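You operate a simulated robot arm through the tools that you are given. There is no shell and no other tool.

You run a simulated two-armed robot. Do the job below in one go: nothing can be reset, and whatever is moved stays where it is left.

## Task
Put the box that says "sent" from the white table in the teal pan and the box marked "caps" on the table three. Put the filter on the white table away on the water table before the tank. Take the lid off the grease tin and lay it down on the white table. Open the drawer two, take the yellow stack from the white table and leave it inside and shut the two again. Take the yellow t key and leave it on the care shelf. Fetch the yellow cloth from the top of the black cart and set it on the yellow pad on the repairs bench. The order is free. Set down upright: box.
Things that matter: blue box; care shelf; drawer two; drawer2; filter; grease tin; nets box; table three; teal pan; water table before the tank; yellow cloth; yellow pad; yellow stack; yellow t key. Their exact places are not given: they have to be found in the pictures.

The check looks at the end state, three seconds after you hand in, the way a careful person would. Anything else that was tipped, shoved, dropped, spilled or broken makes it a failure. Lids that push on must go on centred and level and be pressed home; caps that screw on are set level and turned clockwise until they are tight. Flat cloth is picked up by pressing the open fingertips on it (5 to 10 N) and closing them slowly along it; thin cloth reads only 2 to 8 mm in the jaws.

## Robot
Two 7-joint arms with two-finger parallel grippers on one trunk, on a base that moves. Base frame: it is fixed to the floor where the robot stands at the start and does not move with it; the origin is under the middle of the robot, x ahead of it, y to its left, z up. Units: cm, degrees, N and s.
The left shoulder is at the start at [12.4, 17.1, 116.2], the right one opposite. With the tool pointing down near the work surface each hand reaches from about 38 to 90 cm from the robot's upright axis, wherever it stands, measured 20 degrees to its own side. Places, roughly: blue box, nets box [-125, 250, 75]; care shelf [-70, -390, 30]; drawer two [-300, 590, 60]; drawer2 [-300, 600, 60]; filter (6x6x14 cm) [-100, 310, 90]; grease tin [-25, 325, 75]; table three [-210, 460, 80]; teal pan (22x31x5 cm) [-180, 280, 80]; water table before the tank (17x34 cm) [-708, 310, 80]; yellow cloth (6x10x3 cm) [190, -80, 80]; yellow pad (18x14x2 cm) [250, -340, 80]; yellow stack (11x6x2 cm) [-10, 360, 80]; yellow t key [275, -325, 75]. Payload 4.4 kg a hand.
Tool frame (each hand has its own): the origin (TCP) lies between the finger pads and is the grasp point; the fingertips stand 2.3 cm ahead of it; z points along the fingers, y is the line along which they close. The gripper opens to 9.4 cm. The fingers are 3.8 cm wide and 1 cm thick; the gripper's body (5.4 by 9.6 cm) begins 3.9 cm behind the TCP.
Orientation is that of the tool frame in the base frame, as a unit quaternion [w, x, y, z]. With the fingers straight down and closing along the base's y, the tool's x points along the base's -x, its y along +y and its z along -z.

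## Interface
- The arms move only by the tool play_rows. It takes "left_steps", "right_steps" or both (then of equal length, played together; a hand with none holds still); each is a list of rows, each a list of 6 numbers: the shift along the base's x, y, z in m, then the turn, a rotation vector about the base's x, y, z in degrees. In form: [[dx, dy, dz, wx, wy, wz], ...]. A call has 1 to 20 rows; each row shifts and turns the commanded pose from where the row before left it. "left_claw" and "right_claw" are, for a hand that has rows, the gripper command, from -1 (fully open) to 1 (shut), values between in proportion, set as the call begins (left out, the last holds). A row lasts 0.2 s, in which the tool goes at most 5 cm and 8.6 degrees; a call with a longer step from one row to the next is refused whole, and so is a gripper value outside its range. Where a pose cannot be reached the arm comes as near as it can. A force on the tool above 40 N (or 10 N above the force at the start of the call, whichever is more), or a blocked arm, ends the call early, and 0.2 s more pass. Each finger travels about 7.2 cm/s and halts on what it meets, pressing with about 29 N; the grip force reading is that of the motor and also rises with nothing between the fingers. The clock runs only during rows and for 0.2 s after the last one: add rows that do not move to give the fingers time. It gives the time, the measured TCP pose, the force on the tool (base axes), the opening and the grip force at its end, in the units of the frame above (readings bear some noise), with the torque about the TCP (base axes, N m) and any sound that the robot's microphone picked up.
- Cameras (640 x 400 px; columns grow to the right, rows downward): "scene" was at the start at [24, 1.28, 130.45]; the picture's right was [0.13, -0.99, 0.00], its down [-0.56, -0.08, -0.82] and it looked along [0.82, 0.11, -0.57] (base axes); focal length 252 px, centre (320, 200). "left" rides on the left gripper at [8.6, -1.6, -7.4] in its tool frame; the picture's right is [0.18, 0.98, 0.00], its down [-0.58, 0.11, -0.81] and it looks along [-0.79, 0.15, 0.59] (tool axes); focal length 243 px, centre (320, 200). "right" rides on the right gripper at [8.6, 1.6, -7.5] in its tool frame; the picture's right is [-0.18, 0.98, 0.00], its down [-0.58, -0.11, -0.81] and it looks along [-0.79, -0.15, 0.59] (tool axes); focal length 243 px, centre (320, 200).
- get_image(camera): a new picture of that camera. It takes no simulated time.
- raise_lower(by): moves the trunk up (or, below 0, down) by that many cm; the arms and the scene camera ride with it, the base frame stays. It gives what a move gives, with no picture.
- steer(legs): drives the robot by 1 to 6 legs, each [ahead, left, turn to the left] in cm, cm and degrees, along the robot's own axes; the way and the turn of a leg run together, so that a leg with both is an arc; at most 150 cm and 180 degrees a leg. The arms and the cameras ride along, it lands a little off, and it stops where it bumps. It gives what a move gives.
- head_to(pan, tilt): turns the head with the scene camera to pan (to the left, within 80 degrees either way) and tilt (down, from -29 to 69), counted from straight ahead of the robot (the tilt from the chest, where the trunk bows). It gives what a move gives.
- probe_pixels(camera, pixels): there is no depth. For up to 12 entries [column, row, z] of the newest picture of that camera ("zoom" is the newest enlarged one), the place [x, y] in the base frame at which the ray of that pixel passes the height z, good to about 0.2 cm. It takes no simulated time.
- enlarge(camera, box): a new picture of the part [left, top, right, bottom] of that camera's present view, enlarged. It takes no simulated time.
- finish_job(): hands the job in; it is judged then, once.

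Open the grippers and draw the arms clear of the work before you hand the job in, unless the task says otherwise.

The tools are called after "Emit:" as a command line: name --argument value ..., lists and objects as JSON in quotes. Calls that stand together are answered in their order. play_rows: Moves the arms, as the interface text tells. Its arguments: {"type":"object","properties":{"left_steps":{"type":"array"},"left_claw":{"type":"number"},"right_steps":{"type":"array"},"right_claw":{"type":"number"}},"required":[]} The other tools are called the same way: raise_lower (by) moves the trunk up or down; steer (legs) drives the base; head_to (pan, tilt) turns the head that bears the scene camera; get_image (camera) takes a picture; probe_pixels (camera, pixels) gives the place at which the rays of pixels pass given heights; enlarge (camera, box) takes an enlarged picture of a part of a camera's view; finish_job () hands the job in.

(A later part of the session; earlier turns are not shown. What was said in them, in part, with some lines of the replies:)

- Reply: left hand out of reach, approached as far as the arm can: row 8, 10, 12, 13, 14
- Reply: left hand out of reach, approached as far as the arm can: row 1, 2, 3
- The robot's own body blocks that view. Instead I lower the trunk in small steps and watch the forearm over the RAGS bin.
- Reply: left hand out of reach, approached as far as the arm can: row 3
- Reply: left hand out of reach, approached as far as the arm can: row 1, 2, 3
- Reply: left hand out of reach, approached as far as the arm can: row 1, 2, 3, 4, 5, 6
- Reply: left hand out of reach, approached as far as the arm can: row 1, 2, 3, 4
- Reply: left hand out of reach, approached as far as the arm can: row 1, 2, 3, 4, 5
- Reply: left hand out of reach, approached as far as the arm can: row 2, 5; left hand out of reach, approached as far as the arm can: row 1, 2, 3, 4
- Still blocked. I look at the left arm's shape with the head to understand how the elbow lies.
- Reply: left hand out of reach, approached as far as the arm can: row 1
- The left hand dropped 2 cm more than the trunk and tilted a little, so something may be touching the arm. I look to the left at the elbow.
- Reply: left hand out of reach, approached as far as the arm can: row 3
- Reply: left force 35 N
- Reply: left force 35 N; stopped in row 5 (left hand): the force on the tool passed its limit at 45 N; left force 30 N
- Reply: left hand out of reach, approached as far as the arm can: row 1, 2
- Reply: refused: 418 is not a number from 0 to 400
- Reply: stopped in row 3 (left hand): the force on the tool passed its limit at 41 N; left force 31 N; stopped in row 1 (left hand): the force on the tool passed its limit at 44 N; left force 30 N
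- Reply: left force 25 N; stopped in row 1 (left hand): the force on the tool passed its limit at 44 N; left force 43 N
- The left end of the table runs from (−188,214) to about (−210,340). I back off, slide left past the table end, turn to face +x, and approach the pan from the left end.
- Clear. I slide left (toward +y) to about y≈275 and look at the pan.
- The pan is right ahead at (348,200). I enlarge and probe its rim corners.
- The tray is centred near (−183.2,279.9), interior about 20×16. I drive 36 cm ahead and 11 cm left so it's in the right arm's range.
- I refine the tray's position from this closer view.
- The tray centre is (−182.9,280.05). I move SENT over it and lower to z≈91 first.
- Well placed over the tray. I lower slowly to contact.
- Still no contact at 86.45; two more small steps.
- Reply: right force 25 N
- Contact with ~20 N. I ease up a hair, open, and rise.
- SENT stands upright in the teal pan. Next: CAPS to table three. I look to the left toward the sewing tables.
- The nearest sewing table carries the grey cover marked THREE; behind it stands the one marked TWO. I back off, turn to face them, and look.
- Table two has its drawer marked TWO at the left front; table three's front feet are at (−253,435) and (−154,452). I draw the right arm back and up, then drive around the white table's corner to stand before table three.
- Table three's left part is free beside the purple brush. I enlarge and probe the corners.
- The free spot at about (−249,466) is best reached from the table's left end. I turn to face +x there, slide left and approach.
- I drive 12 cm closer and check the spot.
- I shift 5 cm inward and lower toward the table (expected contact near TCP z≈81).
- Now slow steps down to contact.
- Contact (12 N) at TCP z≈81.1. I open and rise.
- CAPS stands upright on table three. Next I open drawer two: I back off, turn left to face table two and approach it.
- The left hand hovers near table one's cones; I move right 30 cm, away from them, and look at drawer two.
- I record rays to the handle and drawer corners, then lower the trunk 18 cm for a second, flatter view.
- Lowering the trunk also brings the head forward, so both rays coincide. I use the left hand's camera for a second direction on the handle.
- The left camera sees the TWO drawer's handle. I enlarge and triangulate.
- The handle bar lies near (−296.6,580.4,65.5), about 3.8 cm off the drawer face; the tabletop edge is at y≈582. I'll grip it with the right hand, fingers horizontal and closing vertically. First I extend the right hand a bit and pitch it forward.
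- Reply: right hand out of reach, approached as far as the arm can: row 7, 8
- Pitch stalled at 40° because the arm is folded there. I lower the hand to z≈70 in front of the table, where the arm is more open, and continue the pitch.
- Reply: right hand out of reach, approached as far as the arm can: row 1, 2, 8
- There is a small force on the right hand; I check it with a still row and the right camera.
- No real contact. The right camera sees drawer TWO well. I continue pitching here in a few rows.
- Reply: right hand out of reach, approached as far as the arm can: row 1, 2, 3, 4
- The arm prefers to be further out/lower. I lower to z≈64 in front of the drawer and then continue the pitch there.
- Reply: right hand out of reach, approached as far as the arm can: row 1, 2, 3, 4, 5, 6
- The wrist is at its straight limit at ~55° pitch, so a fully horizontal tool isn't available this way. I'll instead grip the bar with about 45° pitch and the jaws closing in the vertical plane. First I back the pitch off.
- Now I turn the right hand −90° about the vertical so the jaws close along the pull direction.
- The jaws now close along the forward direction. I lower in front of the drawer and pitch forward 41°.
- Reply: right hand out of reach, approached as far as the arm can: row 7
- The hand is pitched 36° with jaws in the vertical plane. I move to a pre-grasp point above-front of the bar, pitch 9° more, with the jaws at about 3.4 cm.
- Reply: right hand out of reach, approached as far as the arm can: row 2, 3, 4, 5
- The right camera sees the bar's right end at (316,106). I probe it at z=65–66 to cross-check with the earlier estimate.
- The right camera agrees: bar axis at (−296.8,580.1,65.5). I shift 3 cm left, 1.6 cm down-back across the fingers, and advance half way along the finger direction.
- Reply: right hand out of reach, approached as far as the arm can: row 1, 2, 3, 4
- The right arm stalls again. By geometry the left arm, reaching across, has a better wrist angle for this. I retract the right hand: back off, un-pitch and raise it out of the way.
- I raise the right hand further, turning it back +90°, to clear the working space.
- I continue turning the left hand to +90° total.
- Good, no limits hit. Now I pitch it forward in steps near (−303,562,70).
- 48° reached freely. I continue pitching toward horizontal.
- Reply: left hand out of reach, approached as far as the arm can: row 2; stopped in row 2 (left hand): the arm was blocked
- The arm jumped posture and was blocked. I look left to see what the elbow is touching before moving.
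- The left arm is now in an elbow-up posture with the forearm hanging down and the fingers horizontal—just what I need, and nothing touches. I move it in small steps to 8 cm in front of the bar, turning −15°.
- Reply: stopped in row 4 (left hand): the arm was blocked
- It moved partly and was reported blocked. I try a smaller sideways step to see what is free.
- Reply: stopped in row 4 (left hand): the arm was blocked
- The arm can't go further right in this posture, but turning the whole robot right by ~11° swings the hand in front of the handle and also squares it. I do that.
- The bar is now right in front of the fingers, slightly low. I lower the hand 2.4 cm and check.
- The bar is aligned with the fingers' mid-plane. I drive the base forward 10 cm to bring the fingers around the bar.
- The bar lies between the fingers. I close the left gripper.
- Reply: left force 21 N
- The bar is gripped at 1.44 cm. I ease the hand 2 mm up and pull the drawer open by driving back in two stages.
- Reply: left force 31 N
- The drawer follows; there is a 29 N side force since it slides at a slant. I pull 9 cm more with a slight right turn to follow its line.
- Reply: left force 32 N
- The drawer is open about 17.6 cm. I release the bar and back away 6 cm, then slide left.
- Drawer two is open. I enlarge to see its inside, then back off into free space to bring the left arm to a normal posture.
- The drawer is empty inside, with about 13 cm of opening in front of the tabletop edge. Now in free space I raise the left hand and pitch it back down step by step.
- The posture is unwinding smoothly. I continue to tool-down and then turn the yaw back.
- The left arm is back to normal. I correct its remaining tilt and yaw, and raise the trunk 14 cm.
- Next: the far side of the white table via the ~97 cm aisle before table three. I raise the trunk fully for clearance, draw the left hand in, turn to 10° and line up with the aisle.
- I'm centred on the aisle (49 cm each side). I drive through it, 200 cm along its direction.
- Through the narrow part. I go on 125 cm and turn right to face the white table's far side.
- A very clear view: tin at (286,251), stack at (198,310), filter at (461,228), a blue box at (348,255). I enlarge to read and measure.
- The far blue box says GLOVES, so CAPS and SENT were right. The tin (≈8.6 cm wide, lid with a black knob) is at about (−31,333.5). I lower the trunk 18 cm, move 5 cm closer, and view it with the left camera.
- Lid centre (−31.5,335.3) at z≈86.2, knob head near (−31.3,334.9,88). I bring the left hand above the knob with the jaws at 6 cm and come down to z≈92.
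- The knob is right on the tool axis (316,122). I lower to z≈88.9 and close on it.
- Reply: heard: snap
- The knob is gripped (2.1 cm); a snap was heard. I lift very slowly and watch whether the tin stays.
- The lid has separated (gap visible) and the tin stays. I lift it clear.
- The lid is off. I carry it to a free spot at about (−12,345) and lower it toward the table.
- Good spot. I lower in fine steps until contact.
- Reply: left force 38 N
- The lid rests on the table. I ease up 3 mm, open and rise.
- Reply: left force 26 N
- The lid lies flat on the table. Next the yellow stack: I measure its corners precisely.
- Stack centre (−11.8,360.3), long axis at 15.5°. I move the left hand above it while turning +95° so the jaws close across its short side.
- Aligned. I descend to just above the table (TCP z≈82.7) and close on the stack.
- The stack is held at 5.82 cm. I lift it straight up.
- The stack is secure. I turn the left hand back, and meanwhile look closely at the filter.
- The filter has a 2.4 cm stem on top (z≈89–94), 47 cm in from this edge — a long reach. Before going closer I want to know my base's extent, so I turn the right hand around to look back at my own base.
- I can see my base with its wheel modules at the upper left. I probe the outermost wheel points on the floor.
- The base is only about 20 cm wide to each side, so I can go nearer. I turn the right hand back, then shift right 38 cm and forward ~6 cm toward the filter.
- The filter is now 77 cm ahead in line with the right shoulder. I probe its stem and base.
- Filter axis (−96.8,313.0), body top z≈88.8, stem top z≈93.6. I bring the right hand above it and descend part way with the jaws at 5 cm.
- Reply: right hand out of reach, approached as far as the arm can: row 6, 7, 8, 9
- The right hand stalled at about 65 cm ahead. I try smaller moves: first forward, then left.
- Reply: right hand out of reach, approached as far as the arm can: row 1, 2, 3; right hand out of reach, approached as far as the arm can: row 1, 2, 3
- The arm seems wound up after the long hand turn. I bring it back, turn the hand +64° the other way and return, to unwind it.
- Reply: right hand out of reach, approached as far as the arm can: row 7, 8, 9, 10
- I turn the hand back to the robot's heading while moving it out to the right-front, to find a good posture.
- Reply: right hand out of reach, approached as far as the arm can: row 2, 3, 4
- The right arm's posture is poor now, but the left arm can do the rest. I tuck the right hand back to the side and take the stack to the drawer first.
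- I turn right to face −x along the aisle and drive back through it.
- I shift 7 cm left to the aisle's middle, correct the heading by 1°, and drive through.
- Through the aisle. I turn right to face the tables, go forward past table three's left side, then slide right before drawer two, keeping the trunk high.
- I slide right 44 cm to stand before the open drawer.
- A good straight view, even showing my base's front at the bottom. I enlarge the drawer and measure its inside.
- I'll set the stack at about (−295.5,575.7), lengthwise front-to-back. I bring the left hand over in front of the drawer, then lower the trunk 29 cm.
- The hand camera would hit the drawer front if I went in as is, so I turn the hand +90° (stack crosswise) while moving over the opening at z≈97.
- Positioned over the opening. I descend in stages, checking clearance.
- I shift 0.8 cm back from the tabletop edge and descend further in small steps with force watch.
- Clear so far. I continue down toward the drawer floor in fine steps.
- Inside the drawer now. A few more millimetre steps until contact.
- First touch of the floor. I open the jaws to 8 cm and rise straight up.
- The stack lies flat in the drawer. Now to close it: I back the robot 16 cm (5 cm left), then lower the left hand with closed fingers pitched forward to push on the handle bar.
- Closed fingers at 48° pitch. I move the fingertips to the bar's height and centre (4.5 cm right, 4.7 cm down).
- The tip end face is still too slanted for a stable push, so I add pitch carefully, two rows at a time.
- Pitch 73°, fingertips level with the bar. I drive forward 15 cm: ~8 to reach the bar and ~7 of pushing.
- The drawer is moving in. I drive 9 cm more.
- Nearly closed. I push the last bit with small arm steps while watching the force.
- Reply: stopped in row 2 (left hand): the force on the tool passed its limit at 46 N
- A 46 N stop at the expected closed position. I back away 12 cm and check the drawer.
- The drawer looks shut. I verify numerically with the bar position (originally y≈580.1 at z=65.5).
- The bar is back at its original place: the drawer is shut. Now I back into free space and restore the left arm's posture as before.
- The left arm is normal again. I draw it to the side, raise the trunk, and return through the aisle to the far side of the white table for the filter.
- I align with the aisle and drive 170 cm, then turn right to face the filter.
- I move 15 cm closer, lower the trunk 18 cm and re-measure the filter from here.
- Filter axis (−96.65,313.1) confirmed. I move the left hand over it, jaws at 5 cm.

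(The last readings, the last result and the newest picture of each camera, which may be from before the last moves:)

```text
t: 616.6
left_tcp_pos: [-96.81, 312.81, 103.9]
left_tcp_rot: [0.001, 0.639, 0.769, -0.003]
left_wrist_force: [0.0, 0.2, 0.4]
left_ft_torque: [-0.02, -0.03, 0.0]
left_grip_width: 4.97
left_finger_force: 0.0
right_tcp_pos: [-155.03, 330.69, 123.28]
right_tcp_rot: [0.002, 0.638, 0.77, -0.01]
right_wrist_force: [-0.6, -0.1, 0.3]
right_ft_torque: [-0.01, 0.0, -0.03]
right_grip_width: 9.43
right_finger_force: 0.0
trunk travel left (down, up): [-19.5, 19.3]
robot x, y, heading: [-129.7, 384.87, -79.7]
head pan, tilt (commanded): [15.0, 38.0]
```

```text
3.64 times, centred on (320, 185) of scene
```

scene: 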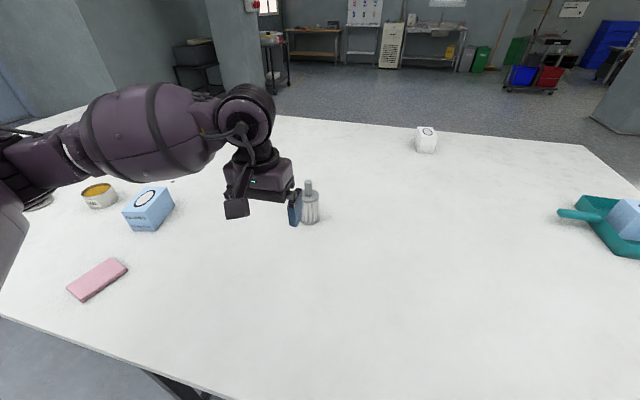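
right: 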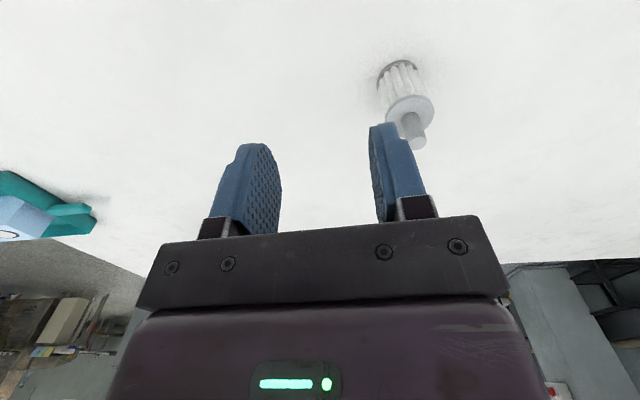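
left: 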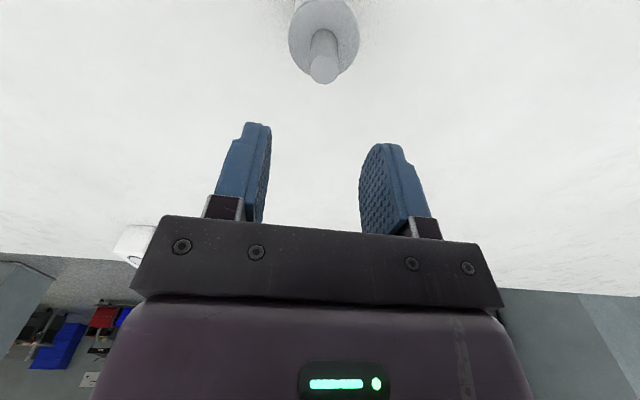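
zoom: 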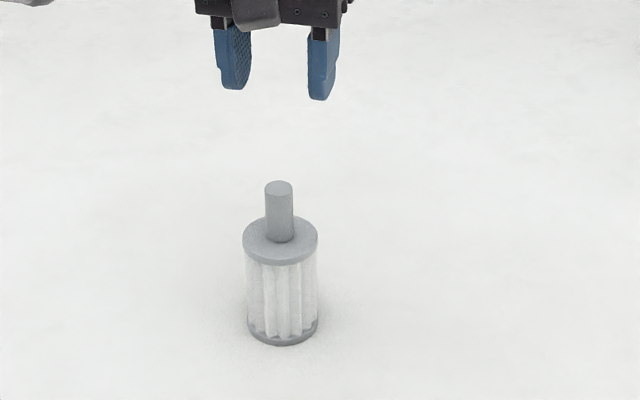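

The stem is within 3 mm of the tool axis. I correct and descend to z≈91.8, then close on the stem.

Emit:
play_rows --left_steps '[[0.0025, 0.001, -0.03, 0, 0, 0], [0, 0, -0.03, 0, 0, 0], [0, 0, -0.025, 0, 0, 0], [0, 0, -0.02, 0, 0, 0], [0, 0, -0.01, 0, 0, 0], [0, 0, -0.006, 0, 0, 0], [0, 0, 0, 0, 0, 0]]'

Emit:
get_image --camera "left"

Emit:
enlarge --camera "scene" --box '[240, 130, 400, 240]'

```text
t: 618.2
left_tcp_pos: [-96.57, 313.2, 91.73]
left_tcp_rot: [0.001, 0.639, 0.769, -0.003]
left_wrist_force: [-0.5, -0.4, -0.8]
left_ft_torque: [0.0, -0.03, -0.04]
left_grip_width: 5.0
left_finger_force: 0.1
right_tcp_pos: [-155.02, 330.78, 123.15]
right_tcp_rot: [0.002, 0.638, 0.77, -0.01]
right_wrist_force: [-0.6, -0.5, -0.2]
right_ft_torque: [-0.01, 0.01, 0.02]
right_grip_width: 9.4
right_finger_force: 0.0
trunk travel left (down, up): [-19.5, 19.3]
robot x, y, heading: [-129.83, 384.95, -79.6]
head pan, tilt (commanded): [15.0, 38.0]
```

```text
taken
```

left: 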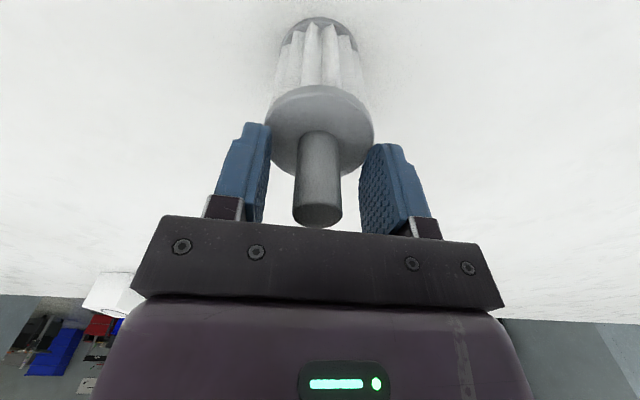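

```text
3.64 times, centred on (320, 185) of scene
```

zoom: 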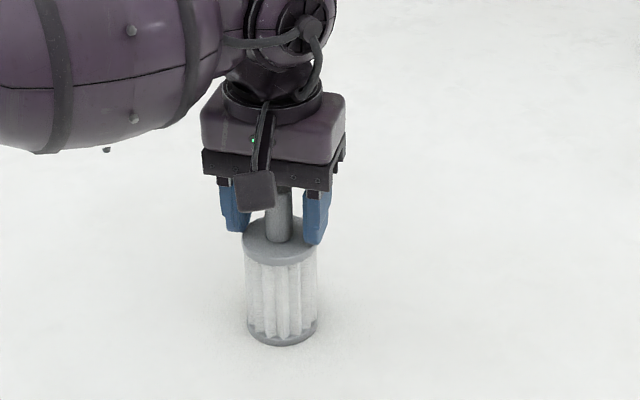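

The stem is centred between the fingers. I close and lift.

Emit:
play_rows --left_steps '[[0, 0, 0, 0, 0, 0], [0, 0, 0, 0, 0, 0], [0, 0, 0, 0, 0, 0], [0, 0, 0, 0, 0, 0]]' --left_claw 1

Emit:
play_rows --left_steps '[[0, 0, 0.005, 0, 0, 0], [0, 0, 0.015, 0, 0, 0], [0, 0, 0.03, 0, 0, 0], [0, 0, 0.03, 0, 0, 0], [0, 0, 0.03, 0, 0, 0], [0, 0, 0.03, 0, 0, 0], [0, 0, 0.03, 0, 0, 0], [0, 0, 0, 0, 0, 0]]'

Emit:
get_image --camera "scene"

Emit:
get_image --camera "left"

```text
t: 619.2
left_tcp_pos: [-96.49, 313.09, 91.78]
left_tcp_rot: [0.002, 0.64, 0.769, -0.003]
left_wrist_force: [-0.1, 0.0, 0.5]
left_ft_torque: [0.05, -0.07, -0.02]
left_grip_width: 2.12
left_finger_force: 28.4
right_tcp_pos: [-155.04, 330.67, 123.13]
right_tcp_rot: [0.001, 0.639, 0.769, -0.01]
right_wrist_force: [-0.9, -0.3, -0.4]
right_ft_torque: [-0.02, 0.02, 0.01]
right_grip_width: 9.4
right_finger_force: 0.0
trunk travel left (down, up): [-19.5, 19.3]
robot x, y, heading: [-129.77, 384.89, -80.0]
head pan, tilt (commanded): [15.0, 38.0]
```

```text
t: 621.0
left_tcp_pos: [-96.54, 312.93, 108.64]
left_tcp_rot: [0.001, 0.64, 0.769, -0.001]
left_wrist_force: [0.4, -0.3, -2.1]
left_ft_torque: [0.0, -0.03, -0.01]
left_grip_width: 2.07
left_finger_force: 29.0
right_tcp_pos: [-155.04, 330.64, 123.19]
right_tcp_rot: [0.0, 0.639, 0.77, -0.009]
right_wrist_force: [-0.5, -0.4, -0.2]
right_ft_torque: [0.01, 0.02, -0.01]
right_grip_width: 9.4
right_finger_force: 0.1
trunk travel left (down, up): [-19.5, 19.3]
robot x, y, heading: [-129.51, 384.61, -79.6]
head pan, tilt (commanded): [15.0, 38.0]
```

```text
taken
```

scene: 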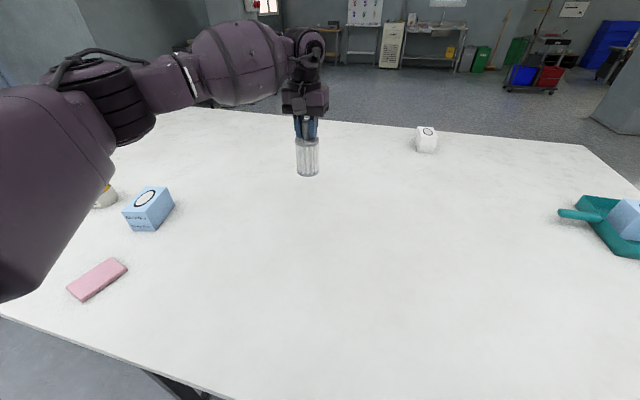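

```text
taken
```

left: 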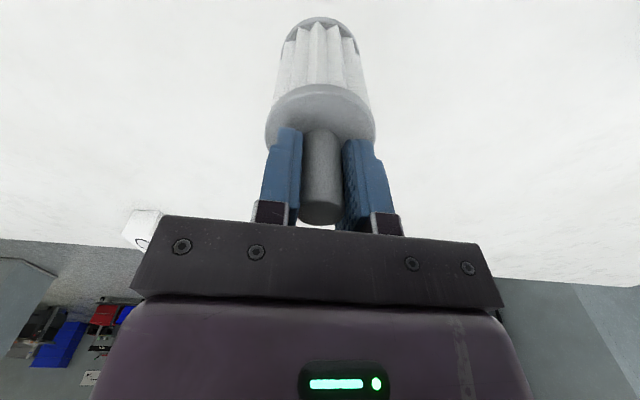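

The filter is held upright by its stem. I raise the trunk, draw the hand in, back off and drive out through the aisle toward the water table.

Emit:
raise_lower --by 17

Emit:
play_rows --left_steps '[[-0.005, 0.035, 0, 0, 0, 0], [-0.005, 0.035, 0, 0, 0, 0], [-0.005, 0.035, 0, 0, 0, 0], [-0.005, 0.035, 0, 0, 0, 0], [-0.004, 0.035, 0, 0, 0, 0], [-0.004, 0.035, 0, 0, 0, 0], [0, 0, 0, 0, 0, 0]]'

Emit:
steer --legs '[[-16, 0, 0], [0, 0, -90.2]]'

Emit:
head_to --pan 0 --tilt 30

Emit:
get_image --camera "scene"

```text
t: 622.9
left_tcp_pos: [-96.45, 313.09, 125.72]
left_tcp_rot: [0.0, 0.64, 0.769, -0.002]
left_wrist_force: [-0.2, -0.9, -1.2]
left_ft_torque: [0.0, 0.01, 0.02]
left_grip_width: 1.98
left_finger_force: 29.0
right_tcp_pos: [-155.05, 330.74, 140.19]
right_tcp_rot: [0.001, 0.638, 0.77, -0.01]
right_wrist_force: [0.2, -0.4, 0.6]
right_ft_torque: [0.02, 0.0, -0.02]
right_grip_width: 9.39
right_finger_force: 0.0
trunk travel left (down, up): [-36.5, 2.3]
robot x, y, heading: [-129.66, 384.93, -80.0]
head pan, tilt (commanded): [15.0, 38.0]
```

```text
t: 624.5
left_tcp_pos: [-99.27, 334.21, 125.77]
left_tcp_rot: [0.001, 0.64, 0.769, -0.002]
left_wrist_force: [0.1, 0.3, -0.5]
left_ft_torque: [0.01, 0.01, 0.0]
left_grip_width: 2.01
left_finger_force: 29.3
right_tcp_pos: [-155.16, 330.61, 140.04]
right_tcp_rot: [0.002, 0.64, 0.769, -0.009]
right_wrist_force: [-0.4, -1.1, 0.2]
right_ft_torque: [0.0, -0.02, 0.0]
right_grip_width: 9.38
right_finger_force: 0.1
trunk travel left (down, up): [-36.5, 2.3]
robot x, y, heading: [-129.49, 384.59, -79.9]
head pan, tilt (commanded): [15.0, 38.0]
```

```text
t: 629.7
left_tcp_pos: [-183.09, 370.01, 125.77]
left_tcp_rot: [-0.001, 0.996, 0.088, -0.003]
left_wrist_force: [-0.3, 0.0, -0.7]
left_ft_torque: [-0.02, 0.0, 0.0]
left_grip_width: 1.98
left_finger_force: 29.2
right_tcp_pos: [-186.28, 425.86, 140.25]
right_tcp_rot: [-0.005, 0.996, 0.09, -0.008]
right_wrist_force: [-0.2, -0.2, 0.4]
right_ft_torque: [-0.03, 0.03, 0.0]
right_grip_width: 9.39
right_finger_force: 0.0
trunk travel left (down, up): [-36.5, 2.3]
robot x, y, heading: [-132.62, 400.3, -170.3]
head pan, tilt (commanded): [15.0, 38.0]
```

```text
t: 630.5
left_tcp_pos: [-183.16, 370.21, 125.81]
left_tcp_rot: [0.0, 0.996, 0.088, -0.002]
left_wrist_force: [0.8, 0.5, -1.3]
left_ft_torque: [0.02, -0.02, 0.02]
left_grip_width: 1.99
left_finger_force: 29.2
right_tcp_pos: [-186.24, 425.8, 140.19]
right_tcp_rot: [-0.005, 0.996, 0.09, -0.008]
right_wrist_force: [0.6, 0.4, 0.1]
right_ft_torque: [-0.04, -0.03, 0.0]
right_grip_width: 9.38
right_finger_force: 0.1
trunk travel left (down, up): [-36.5, 2.3]
robot x, y, heading: [-132.39, 400.27, -170.1]
head pan, tilt (commanded): [0.0, 30.0]
```

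```text
taken
```

scene: 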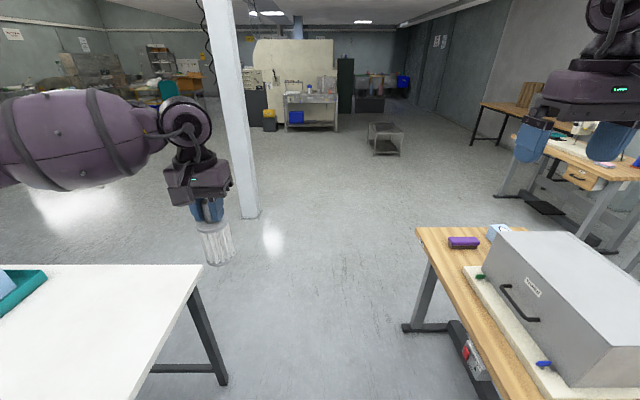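

Centred in the aisle. I drive through and on toward the water table.

Emit:
steer --legs '[[150, 0, 0], [150, 0, 0]]'

Emit:
head_to --pan 0 --tilt 20

Emit:
get_image --camera "scene"

Emit:
enlarge --camera "scene" --box '[200, 90, 440, 240]'

```text
t: 644.9
left_tcp_pos: [-477.89, 324.32, 125.72]
left_tcp_rot: [-0.001, 0.997, 0.081, -0.002]
left_wrist_force: [-0.1, 0.8, -0.5]
left_ft_torque: [0.0, 0.02, 0.0]
left_grip_width: 2.01
left_finger_force: 28.5
right_tcp_pos: [-480.18, 380.03, 140.09]
right_tcp_rot: [-0.005, 0.997, 0.082, -0.008]
right_wrist_force: [0.8, 0.5, -0.3]
right_ft_torque: [0.01, 0.01, 0.0]
right_grip_width: 9.38
right_finger_force: 0.1
trunk travel left (down, up): [-36.5, 2.3]
robot x, y, heading: [-426.74, 353.4, -171.4]
head pan, tilt (commanded): [0.0, 30.0]
```

```text
t: 645.6
left_tcp_pos: [-477.85, 324.25, 125.77]
left_tcp_rot: [-0.001, 0.997, 0.081, -0.002]
left_wrist_force: [0.4, -0.1, -1.5]
left_ft_torque: [-0.01, -0.01, 0.0]
left_grip_width: 2.0
left_finger_force: 28.9
right_tcp_pos: [-480.25, 380.12, 140.09]
right_tcp_rot: [-0.006, 0.997, 0.082, -0.007]
right_wrist_force: [0.2, 0.2, 0.6]
right_ft_torque: [-0.03, 0.02, 0.0]
right_grip_width: 9.4
right_finger_force: 0.1
trunk travel left (down, up): [-36.5, 2.3]
robot x, y, heading: [-426.74, 353.75, -171.6]
head pan, tilt (commanded): [0.0, 20.0]
```

```text
taken
```

scene: 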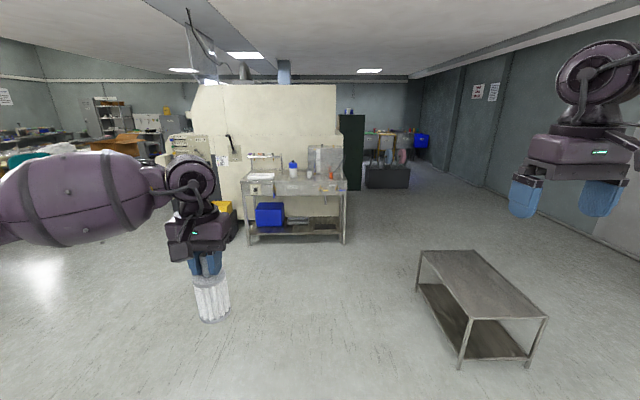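

```text
2.67 times, centred on (320, 165) of scene
```

zoom: 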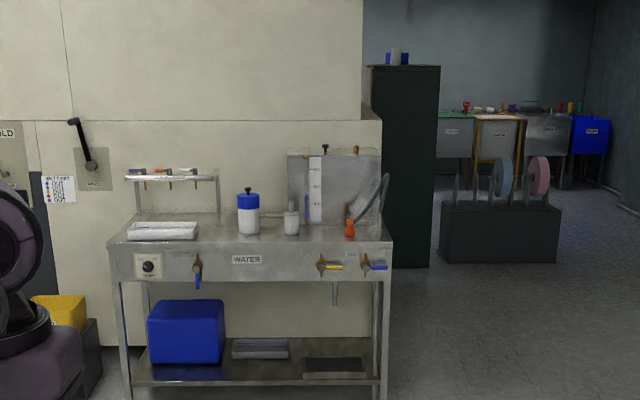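

The water table (label WATER) has the grey tank at its right back; the place is in front of the tank. I probe the table's feet and edges.

Emit:
probe_pixels --camera "scene" --pixels '[[248, 246, 0], [345, 244, 0], [240, 182, 80], [348, 181, 80], [306, 168, 82], [343, 168, 82], [463, 367, 0], [530, 367, 0], [418, 290, 0], [330, 176, 80]]'

```text
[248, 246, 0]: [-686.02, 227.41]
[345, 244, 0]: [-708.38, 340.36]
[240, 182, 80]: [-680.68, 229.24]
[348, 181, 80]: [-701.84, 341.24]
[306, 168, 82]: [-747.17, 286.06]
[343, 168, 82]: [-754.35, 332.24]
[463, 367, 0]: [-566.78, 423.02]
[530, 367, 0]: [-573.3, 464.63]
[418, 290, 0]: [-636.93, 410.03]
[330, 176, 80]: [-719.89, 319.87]
```

The place before the tank is about (−709,310). I drive to a stand-off at about (−609,346), squared to the table.

Emit:
steer --legs '[[0, 0, 2], [100, -14, 0], [80, -11, 0]]'

Emit:
head_to --pan 5 --tilt 30

Emit:
get_image --camera "scene"

Emit:
enlarge --camera "scene" --box '[280, 90, 520, 240]'

```text
t: 655.0
left_tcp_pos: [-654.99, 313.14, 125.74]
left_tcp_rot: [-0.001, 0.995, 0.102, -0.002]
left_wrist_force: [0.3, 0.0, 0.0]
left_ft_torque: [0.0, -0.01, 0.02]
left_grip_width: 2.01
left_finger_force: 29.4
right_tcp_pos: [-659.45, 368.78, 140.07]
right_tcp_rot: [-0.006, 0.995, 0.102, -0.008]
right_wrist_force: [-0.1, 0.4, 0.2]
right_ft_torque: [-0.01, 0.0, 0.02]
right_grip_width: 9.41
right_finger_force: 0.2
trunk travel left (down, up): [-36.5, 2.3]
robot x, y, heading: [-605.06, 344.64, -168.8]
head pan, tilt (commanded): [0.0, 20.0]
```

```text
t: 655.7
left_tcp_pos: [-654.89, 313.1, 125.87]
left_tcp_rot: [-0.001, 0.995, 0.102, -0.002]
left_wrist_force: [0.0, -0.5, -1.1]
left_ft_torque: [-0.02, -0.03, -0.02]
left_grip_width: 2.0
left_finger_force: 28.9
right_tcp_pos: [-659.41, 368.79, 140.2]
right_tcp_rot: [-0.005, 0.995, 0.103, -0.008]
right_wrist_force: [0.2, 0.4, -0.4]
right_ft_torque: [-0.02, 0.01, 0.03]
right_grip_width: 9.4
right_finger_force: 0.1
trunk travel left (down, up): [-36.5, 2.3]
robot x, y, heading: [-605.43, 344.73, -168.7]
head pan, tilt (commanded): [5.0, 30.0]
```

```text
taken
```

scene: 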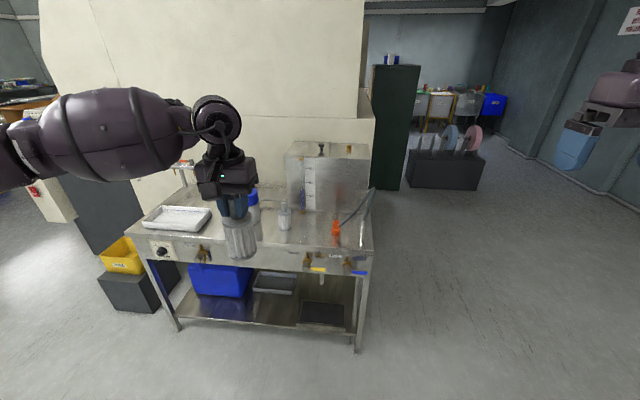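

```text
2.67 times, centred on (400, 165) of scene
```

zoom: 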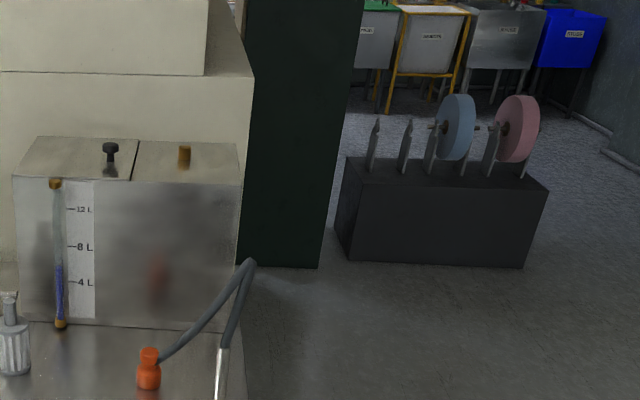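

I come 25 cm closer to look down on the place in front of the tank.

Emit:
steer --legs '[[25, 0, -0.6]]'

Emit:
head_to --pan 5 --tilt 42

Emit:
get_image --camera "scene"

Emit:
get_image --camera "left"

```text
t: 657.5
left_tcp_pos: [-679.5, 308.66, 125.72]
left_tcp_rot: [-0.001, 0.995, 0.098, -0.002]
left_wrist_force: [-1.3, 0.4, -1.4]
left_ft_torque: [0.04, 0.01, 0.0]
left_grip_width: 2.01
left_finger_force: 29.2
right_tcp_pos: [-683.77, 364.55, 140.07]
right_tcp_rot: [-0.005, 0.995, 0.099, -0.008]
right_wrist_force: [0.2, -0.7, 1.1]
right_ft_torque: [0.0, -0.03, 0.01]
right_grip_width: 9.4
right_finger_force: 0.0
trunk travel left (down, up): [-36.5, 2.3]
robot x, y, heading: [-629.39, 339.68, -168.9]
head pan, tilt (commanded): [5.0, 30.0]
```

```text
t: 658.2
left_tcp_pos: [-679.49, 308.8, 125.7]
left_tcp_rot: [-0.001, 0.995, 0.098, -0.002]
left_wrist_force: [0.9, 0.7, -0.8]
left_ft_torque: [-0.04, 0.0, 0.02]
left_grip_width: 1.99
left_finger_force: 28.9
right_tcp_pos: [-683.75, 364.45, 140.16]
right_tcp_rot: [-0.006, 0.995, 0.1, -0.008]
right_wrist_force: [0.2, 0.1, -0.3]
right_ft_torque: [0.0, 0.0, 0.0]
right_grip_width: 9.43
right_finger_force: 0.1
trunk travel left (down, up): [-36.5, 2.3]
robot x, y, heading: [-628.9, 340.46, -169.3]
head pan, tilt (commanded): [5.0, 42.0]
```

```text
taken
```

scene: 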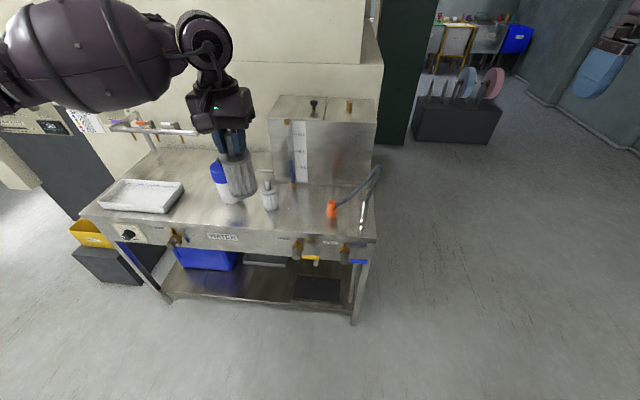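

```text
taken
```

left: 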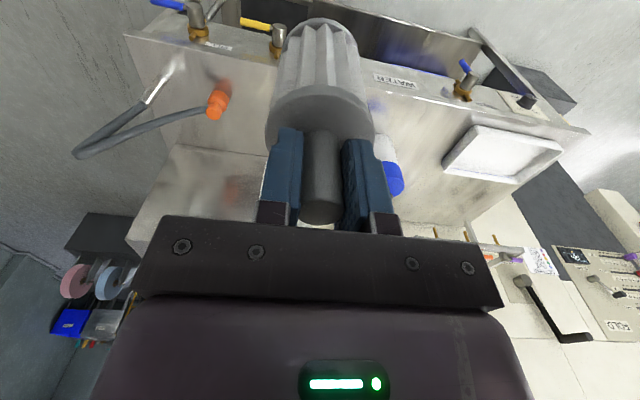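

Emit:
enlarge --camera "scene" --box '[220, 140, 396, 250]'

Emit:
probe_pixels --camera "zoom" --pixels '[[215, 155, 80], [505, 180, 80], [178, 252, 80], [405, 285, 80], [290, 340, 80], [200, 330, 80], [540, 355, 80], [300, 250, 80], [405, 285, 83]]'

```text
3.64 times, centred on (308, 195) of scene
```

zoom: 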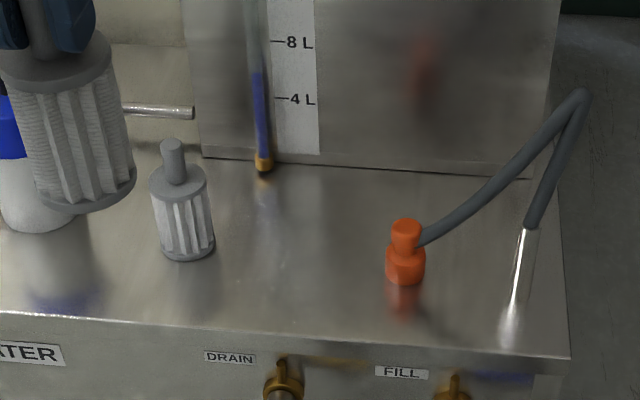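

```text
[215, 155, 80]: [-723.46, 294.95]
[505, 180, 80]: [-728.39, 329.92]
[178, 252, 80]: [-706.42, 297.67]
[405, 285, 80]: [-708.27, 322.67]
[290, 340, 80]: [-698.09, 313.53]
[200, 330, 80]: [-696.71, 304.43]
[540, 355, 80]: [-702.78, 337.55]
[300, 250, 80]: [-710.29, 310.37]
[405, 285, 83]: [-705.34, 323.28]
```

The free place before the tank is centred near (−711,310.5), between the other filter and the orange nozzle. I drive 18 cm forward and lower the trunk 17 cm.

Emit:
steer --legs '[[18, 0, 0]]'

Emit:
raise_lower --by -17

Emit:
head_to --pan 12 --tilt 45

Emit:
get_image --camera "scene"

Emit:
get_image --camera "left"

```text
t: 659.8
left_tcp_pos: [-697.33, 305.33, 125.65]
left_tcp_rot: [-0.001, 0.995, 0.098, -0.003]
left_wrist_force: [0.3, -0.1, -1.1]
left_ft_torque: [-0.02, -0.03, 0.0]
left_grip_width: 2.02
left_finger_force: 29.0
right_tcp_pos: [-701.56, 360.92, 140.24]
right_tcp_rot: [-0.005, 0.995, 0.1, -0.007]
right_wrist_force: [-0.2, -0.1, 0.4]
right_ft_torque: [0.01, 0.0, 0.03]
right_grip_width: 9.37
right_finger_force: 0.0
trunk travel left (down, up): [-36.5, 2.3]
robot x, y, heading: [-646.91, 336.27, -168.9]
head pan, tilt (commanded): [5.0, 42.0]
```

```text
t: 661.7
left_tcp_pos: [-697.08, 305.31, 108.94]
left_tcp_rot: [0.0, 0.995, 0.099, -0.004]
left_wrist_force: [0.2, 0.0, -0.6]
left_ft_torque: [0.0, 0.0, 0.01]
left_grip_width: 2.01
left_finger_force: 29.1
right_tcp_pos: [-701.43, 360.95, 123.23]
right_tcp_rot: [-0.005, 0.995, 0.1, -0.009]
right_wrist_force: [0.0, -0.8, 0.5]
right_ft_torque: [-0.02, 0.03, -0.02]
right_grip_width: 9.39
right_finger_force: 0.1
trunk travel left (down, up): [-19.5, 19.3]
robot x, y, heading: [-647.49, 336.58, -169.0]
head pan, tilt (commanded): [5.0, 42.0]
```

```text
t: 662.4
left_tcp_pos: [-697.16, 305.3, 108.79]
left_tcp_rot: [-0.001, 0.995, 0.099, -0.002]
left_wrist_force: [-0.5, -0.2, -0.6]
left_ft_torque: [-0.01, 0.01, -0.02]
left_grip_width: 1.98
left_finger_force: 28.9
right_tcp_pos: [-701.58, 360.99, 123.23]
right_tcp_rot: [-0.005, 0.995, 0.1, -0.008]
right_wrist_force: [-0.4, -0.4, 0.2]
right_ft_torque: [-0.03, -0.02, 0.0]
right_grip_width: 9.39
right_finger_force: 0.0
trunk travel left (down, up): [-19.5, 19.3]
robot x, y, heading: [-647.03, 336.42, -169.0]
head pan, tilt (commanded): [12.0, 45.0]
```

```text
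taken
```

scene: 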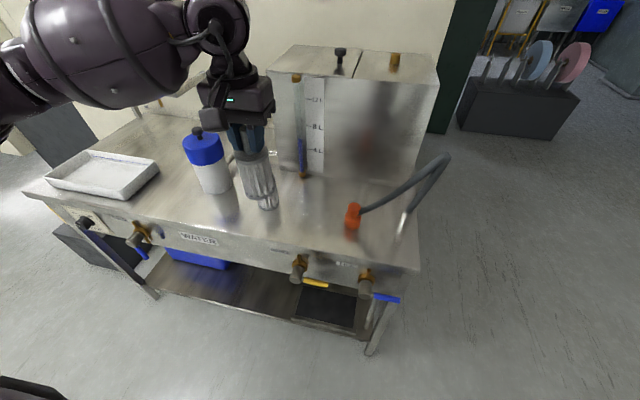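

```text
taken
```

left: 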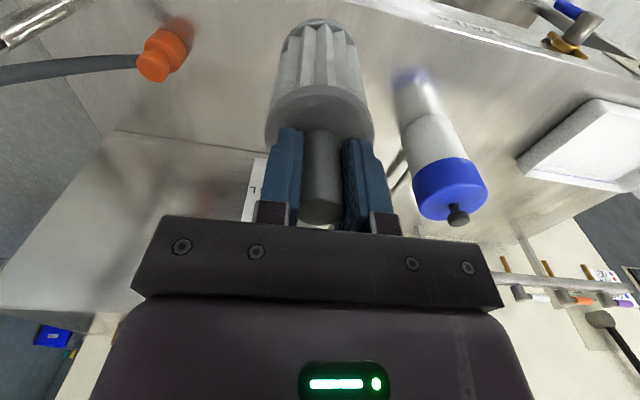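

I refine positions of the orange nozzle, the other filter and the tank front from this view.

Emit:
enlarge --camera "scene" --box '[230, 140, 422, 260]'

Emit:
probe_pixels --camera "zoom" --pixels '[[128, 228, 80], [405, 298, 80], [245, 122, 80], [525, 175, 80], [300, 345, 80], [100, 305, 80], [250, 220, 80], [105, 205, 80], [155, 205, 80]]'

```text
3.33 times, centred on (326, 200) of scene
```

zoom: 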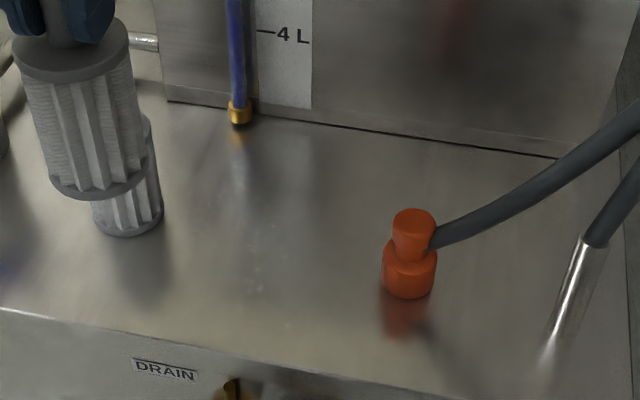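

```text
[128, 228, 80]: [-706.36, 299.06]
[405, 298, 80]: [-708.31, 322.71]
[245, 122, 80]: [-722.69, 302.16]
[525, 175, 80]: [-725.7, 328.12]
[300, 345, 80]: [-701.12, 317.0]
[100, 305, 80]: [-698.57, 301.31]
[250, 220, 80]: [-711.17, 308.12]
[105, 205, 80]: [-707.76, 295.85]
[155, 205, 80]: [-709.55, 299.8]
```

Free gap is y 300–320; I target (−710.5,310.3). I move the filter there and lower to 3 cm above the table.

Emit:
play_rows --left_steps '[[-0.033, 0.0125, 0, 0, 0, 0], [-0.033, 0.0125, 0, 0, 0, 0], [-0.033, 0.0125, 0, 0, 0, 0], [-0.034, 0.0125, 0, 0, 0, 0], [0, 0, -0.03, 0, 0, 0], [0, 0, -0.03, 0, 0, 0], [0, 0, -0.03, 0, 0, 0], [0, 0, -0.03, 0, 0, 0], [0, 0, -0.015, 0, 0, 0], [0, 0, 0, 0, 0, 0]]'

Emit:
get_image --camera "scene"

Emit:
enlarge --camera "scene" --box '[230, 130, 422, 250]'

```text
t: 664.6
left_tcp_pos: [-710.36, 310.27, 95.29]
left_tcp_rot: [0.0, 0.995, 0.1, -0.002]
left_wrist_force: [-0.7, -0.7, -0.9]
left_ft_torque: [0.0, -0.01, -0.01]
left_grip_width: 1.97
left_finger_force: 29.1
right_tcp_pos: [-701.44, 360.93, 123.28]
right_tcp_rot: [-0.005, 0.995, 0.1, -0.009]
right_wrist_force: [0.7, 0.1, 1.1]
right_ft_torque: [-0.01, 0.01, 0.0]
right_grip_width: 9.38
right_finger_force: 0.1
trunk travel left (down, up): [-19.5, 19.3]
robot x, y, heading: [-647.3, 336.28, -168.9]
head pan, tilt (commanded): [12.0, 45.0]
```

```text
taken
```

scene: 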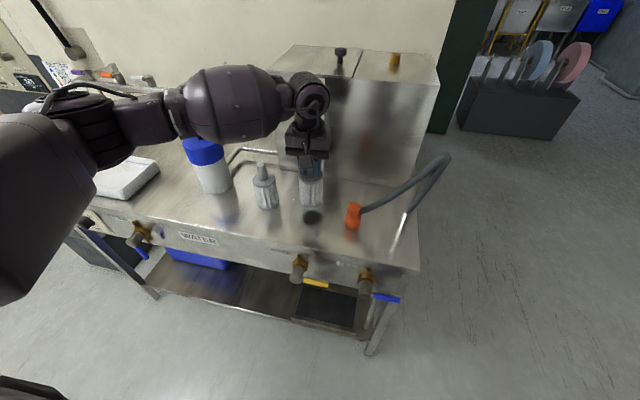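

```text
3.33 times, centred on (326, 190) of scene
```

zoom: 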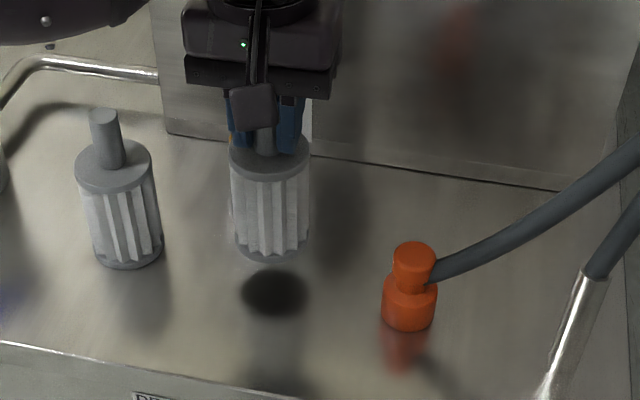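

The filter hangs in the middle of the free place with a ~2–3 cm gap. I lower slowly to contact.

Emit:
play_rows --left_steps '[[0, 0, -0.01, 0, 0, 0], [0, 0, -0.006, 0, 0, 0], [0, 0, -0.004, 0, 0, 0], [0, 0, 0, 0, 0, 0]]'

Emit:
play_rows --left_steps '[[0, 0, -0.003, 0, 0, 0], [0, 0, -0.003, 0, 0, 0], [0, 0, -0.003, 0, 0, 0], [0, 0, 0, 0, 0, 0]]'

Emit:
enlarge --camera "scene" --box '[230, 130, 422, 250]'

```text
t: 665.6
left_tcp_pos: [-710.4, 310.24, 93.15]
left_tcp_rot: [-0.001, 0.995, 0.099, -0.002]
left_wrist_force: [-0.1, 0.4, -0.9]
left_ft_torque: [0.0, -0.05, 0.05]
left_grip_width: 2.02
left_finger_force: 28.8
right_tcp_pos: [-701.55, 360.92, 123.12]
right_tcp_rot: [-0.006, 0.995, 0.1, -0.007]
right_wrist_force: [0.4, 0.2, -0.2]
right_ft_torque: [-0.02, 0.02, -0.06]
right_grip_width: 9.37
right_finger_force: 0.0
trunk travel left (down, up): [-19.5, 19.3]
robot x, y, heading: [-646.86, 336.39, -169.1]
head pan, tilt (commanded): [12.0, 45.0]
```

```text
t: 666.6
left_tcp_pos: [-710.57, 310.3, 92.47]
left_tcp_rot: [-0.001, 0.995, 0.1, -0.003]
left_wrist_force: [-0.2, 0.3, -1.1]
left_ft_torque: [0.04, 0.03, -0.03]
left_grip_width: 2.0
left_finger_force: 29.4
right_tcp_pos: [-701.6, 361.0, 123.17]
right_tcp_rot: [-0.005, 0.995, 0.1, -0.008]
right_wrist_force: [-0.4, 0.4, -0.5]
right_ft_torque: [-0.04, -0.02, 0.01]
right_grip_width: 9.39
right_finger_force: 0.0
trunk travel left (down, up): [-19.5, 19.3]
robot x, y, heading: [-646.97, 336.48, -168.9]
head pan, tilt (commanded): [12.0, 45.0]
```

```text
3.33 times, centred on (326, 190) of scene
```

zoom: 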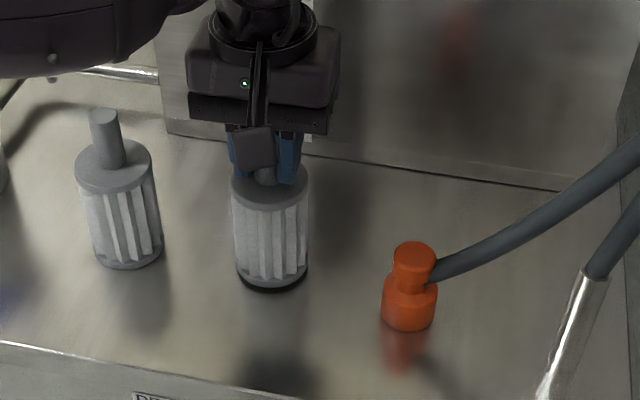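

Almost touching. Finer steps now.

Emit:
play_rows --left_steps '[[0, 0, -0.002, 0, 0, 0], [0, 0, -0.002, 0, 0, 0], [0, 0, 0, 0, 0, 0]]'

Emit:
play_rows --left_steps '[[0, 0, -0.002, 0, 0, 0], [0, 0, -0.002, 0, 0, 0], [0, 0, 0, 0, 0, 0]]'

```text
t: 667.4
left_tcp_pos: [-710.59, 310.27, 91.91]
left_tcp_rot: [0.0, 0.995, 0.099, -0.002]
left_wrist_force: [0.3, -0.2, 0.4]
left_ft_torque: [-0.07, -0.01, -0.01]
left_grip_width: 2.0
left_finger_force: 28.9
right_tcp_pos: [-701.52, 360.94, 123.2]
right_tcp_rot: [-0.004, 0.995, 0.1, -0.008]
right_wrist_force: [-0.5, 0.1, -1.0]
right_ft_torque: [0.04, 0.02, -0.01]
right_grip_width: 9.37
right_finger_force: 0.0
trunk travel left (down, up): [-19.5, 19.3]
robot x, y, heading: [-647.44, 336.52, -169.1]
head pan, tilt (commanded): [12.0, 45.0]
```

```text
t: 668.2
left_tcp_pos: [-710.48, 310.19, 91.97]
left_tcp_rot: [0.0, 0.995, 0.099, -0.004]
left_wrist_force: [1.1, -3.3, 18.3]
left_ft_torque: [-0.21, -0.41, -0.05]
left_grip_width: 2.0
left_finger_force: 29.3
right_tcp_pos: [-701.34, 360.92, 123.25]
right_tcp_rot: [-0.005, 0.995, 0.1, -0.009]
right_wrist_force: [-0.3, -1.0, 0.6]
right_ft_torque: [0.01, 0.01, -0.01]
right_grip_width: 9.39
right_finger_force: 0.1
trunk travel left (down, up): [-19.5, 19.3]
robot x, y, heading: [-646.98, 336.21, -169.1]
head pan, tilt (commanded): [12.0, 45.0]
```

The filter stands on the table (18 N contact). I ease up 2 mm, open the jaws to 5 cm and rise.

Emit:
play_rows --left_steps '[[0, 0, 0.002, 0, 0, 0], [0, 0, 0, 0, 0, 0]]'

Emit:
play_rows --left_steps '[[0, 0, 0, 0, 0, 0], [0, 0, 0, 0, 0, 0], [0, 0, 0, 0, 0, 0]]' --left_claw -0.06

Emit:
play_rows --left_steps '[[0, 0, 0.01, 0, 0, 0], [0, 0, 0.02, 0, 0, 0], [0, 0, 0.03, 0, 0, 0], [0, 0, 0.04, 0, 0, 0], [0, 0, 0.04, 0, 0, 0], [0, 0, 0.03, 0, 0, 0], [0, 0, 0, 0, 0, 0]]'

Emit:
get_image --camera "scene"

Emit:
enlarge --camera "scene" --box '[230, 130, 422, 250]'

```text
t: 668.8
left_tcp_pos: [-710.54, 310.15, 91.91]
left_tcp_rot: [-0.001, 0.995, 0.099, -0.003]
left_wrist_force: [-4.5, -4.3, 16.2]
left_ft_torque: [-0.32, 0.43, 0.04]
left_grip_width: 1.99
left_finger_force: 28.9
right_tcp_pos: [-701.42, 361.04, 123.26]
right_tcp_rot: [-0.006, 0.995, 0.1, -0.009]
right_wrist_force: [0.2, 0.2, 0.6]
right_ft_torque: [0.04, 0.01, -0.05]
right_grip_width: 9.39
right_finger_force: 0.1
trunk travel left (down, up): [-19.5, 19.3]
robot x, y, heading: [-647.11, 336.63, -169.1]
head pan, tilt (commanded): [12.0, 45.0]
```

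```text
t: 669.6
left_tcp_pos: [-710.52, 310.18, 91.81]
left_tcp_rot: [-0.001, 0.995, 0.099, -0.002]
left_wrist_force: [-1.1, -0.4, 1.0]
left_ft_torque: [0.01, -0.01, 0.02]
left_grip_width: 4.98
left_finger_force: 0.0
right_tcp_pos: [-701.61, 360.94, 123.24]
right_tcp_rot: [-0.006, 0.995, 0.1, -0.008]
right_wrist_force: [-0.2, -0.1, 0.4]
right_ft_torque: [-0.03, -0.01, 0.01]
right_grip_width: 9.4
right_finger_force: 0.0
trunk travel left (down, up): [-19.5, 19.3]
robot x, y, heading: [-647.22, 336.65, -169.1]
head pan, tilt (commanded): [12.0, 45.0]
```

```text
t: 671.2
left_tcp_pos: [-710.69, 310.1, 108.89]
left_tcp_rot: [-0.001, 0.995, 0.099, -0.002]
left_wrist_force: [-0.8, 0.0, 0.3]
left_ft_torque: [0.05, 0.01, 0.03]
left_grip_width: 4.99
left_finger_force: 0.1
right_tcp_pos: [-701.61, 361.02, 123.2]
right_tcp_rot: [-0.005, 0.995, 0.101, -0.008]
right_wrist_force: [-1.1, -0.3, -0.3]
right_ft_torque: [0.02, -0.01, 0.01]
right_grip_width: 9.42
right_finger_force: 0.0
trunk travel left (down, up): [-19.5, 19.3]
robot x, y, heading: [-647.36, 336.7, -169.2]
head pan, tilt (commanded): [12.0, 45.0]
```

```text
taken
```

scene: 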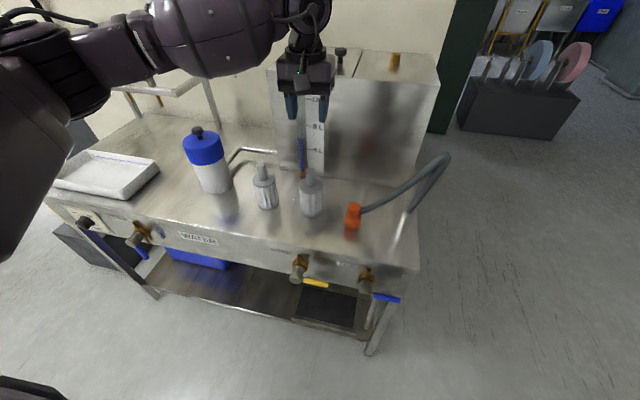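

```text
3.33 times, centred on (326, 190) of scene
```

zoom: 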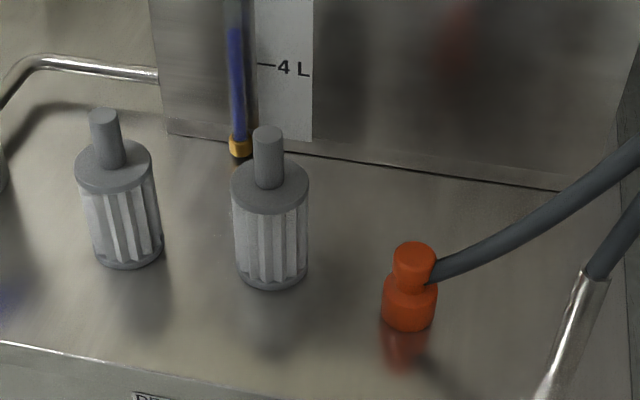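

The filter stands upright before the tank. I open the left gripper fully and back the robot clear of the table.

Emit:
steer --legs '[[-40, 0, 0]]'

Emit:
play_rows --left_steps '[[0.03, 0, 0.01, 0, 0, 0], [0.03, 0, 0.01, 0, 0, 0], [0.03, 0, 0.01, 0, 0, 0], [0, 0, 0, 0, 0, 0]]' --left_claw -1 --right_claw -1 --right_steps '[[0, 0, 0, 0, 0, 0], [0, 0, 0, 0, 0, 0], [0, 0, 0, 0, 0, 0], [0, 0, 0, 0, 0, 0]]'

Emit:
head_to --pan 5 --tilt 30

Emit:
get_image --camera "scene"

Emit:
enlarge --camera "scene" --box '[200, 120, 420, 260]'

```text
t: 673.6
left_tcp_pos: [-671.93, 317.62, 108.8]
left_tcp_rot: [0.0, 0.995, 0.099, -0.002]
left_wrist_force: [0.5, -0.3, -0.1]
left_ft_torque: [0.02, 0.0, 0.02]
left_grip_width: 4.98
left_finger_force: 0.0
right_tcp_pos: [-662.96, 368.54, 123.13]
right_tcp_rot: [-0.005, 0.995, 0.099, -0.007]
right_wrist_force: [-0.4, -0.3, -0.3]
right_ft_torque: [-0.06, 0.0, 0.03]
right_grip_width: 9.4
right_finger_force: 0.1
trunk travel left (down, up): [-19.5, 19.3]
robot x, y, heading: [-608.57, 343.88, -169.2]
head pan, tilt (commanded): [12.0, 45.0]
```

```text
t: 674.6
left_tcp_pos: [-663.05, 317.7, 111.74]
left_tcp_rot: [-0.001, 0.995, 0.098, -0.003]
left_wrist_force: [0.3, -1.2, -0.7]
left_ft_torque: [0.01, 0.01, 0.01]
left_grip_width: 9.42
left_finger_force: 0.1
right_tcp_pos: [-663.11, 368.54, 123.16]
right_tcp_rot: [-0.006, 0.995, 0.099, -0.008]
right_wrist_force: [0.0, 0.1, 0.0]
right_ft_torque: [-0.02, -0.02, 0.01]
right_grip_width: 9.39
right_finger_force: 0.1
trunk travel left (down, up): [-19.5, 19.3]
robot x, y, heading: [-608.24, 343.59, -169.2]
head pan, tilt (commanded): [12.0, 45.0]
```

```text
t: 675.4
left_tcp_pos: [-662.78, 317.85, 111.83]
left_tcp_rot: [-0.001, 0.995, 0.098, -0.003]
left_wrist_force: [0.5, 0.0, 0.3]
left_ft_torque: [0.0, 0.0, 0.0]
left_grip_width: 9.39
left_finger_force: 0.0
right_tcp_pos: [-662.96, 368.46, 123.24]
right_tcp_rot: [-0.005, 0.995, 0.099, -0.008]
right_wrist_force: [1.1, -0.1, 0.3]
right_ft_torque: [0.01, -0.02, 0.04]
right_grip_width: 9.39
right_finger_force: 0.0
trunk travel left (down, up): [-19.5, 19.3]
robot x, y, heading: [-608.52, 343.96, -169.4]
head pan, tilt (commanded): [5.0, 30.0]
```

```text
taken
```

scene: 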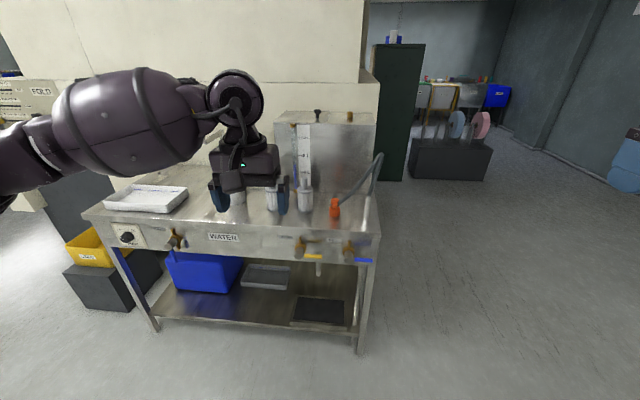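

```text
2.86 times, centred on (310, 190) of scene
```

zoom: 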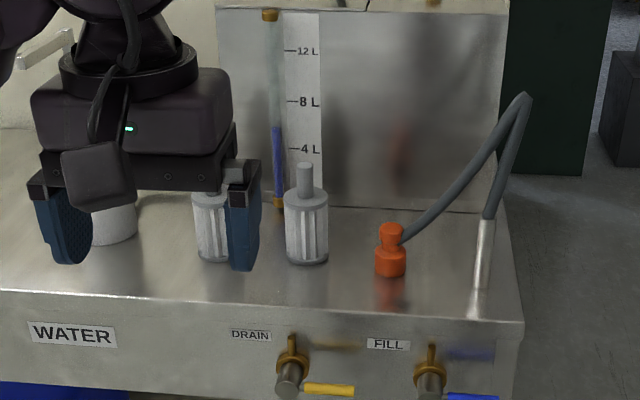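

Everything is in place: both grippers are open and the arms are clear of the work. I hand the job in.

Emit:
finish_job

```text
The job is handed in.
```

I did every part of the job and handed it in. I don't have the check's result.

| Task | Where it was left |
|---|---|
| "Sent" box | Upright in the teal pan |
| "Caps" box | Upright on table three, beside the grey machine cover |
| Filter | Upright on the water table, about 13 cm in front of the tank |
| Grease tin lid | Off the tin, flat on the white table, knob up |
| Yellow stack | Flat inside drawer two; the drawer is shut again |
| Yellow T key | Flat on the lower shelf of the table marked "CARE" |
| Yellow cloth | Centred on the yellow pad on the repairs bench |

- **Drawer:** I measured the handle after closing it, and it was back where it started.
- **Pad:** setting the cloth down pressed the yellow pad about 1 cm out of place. The cloth still lies well inside its edges.
- **Lid:** there was a snap when I gripped the lid's knob. The lid then came off cleanly and the tin stayed put.
- **Look-alike items:** I took the "sent" box from the white table, not the pink one on the black cart. The T key is the yellow-handled one lying on the bench.

I saw nothing else knocked over, dropped or spilled. I did not go back to look at the repairs bench or the care shelf after leaving them. Both grippers are open and the arms are clear of the work.
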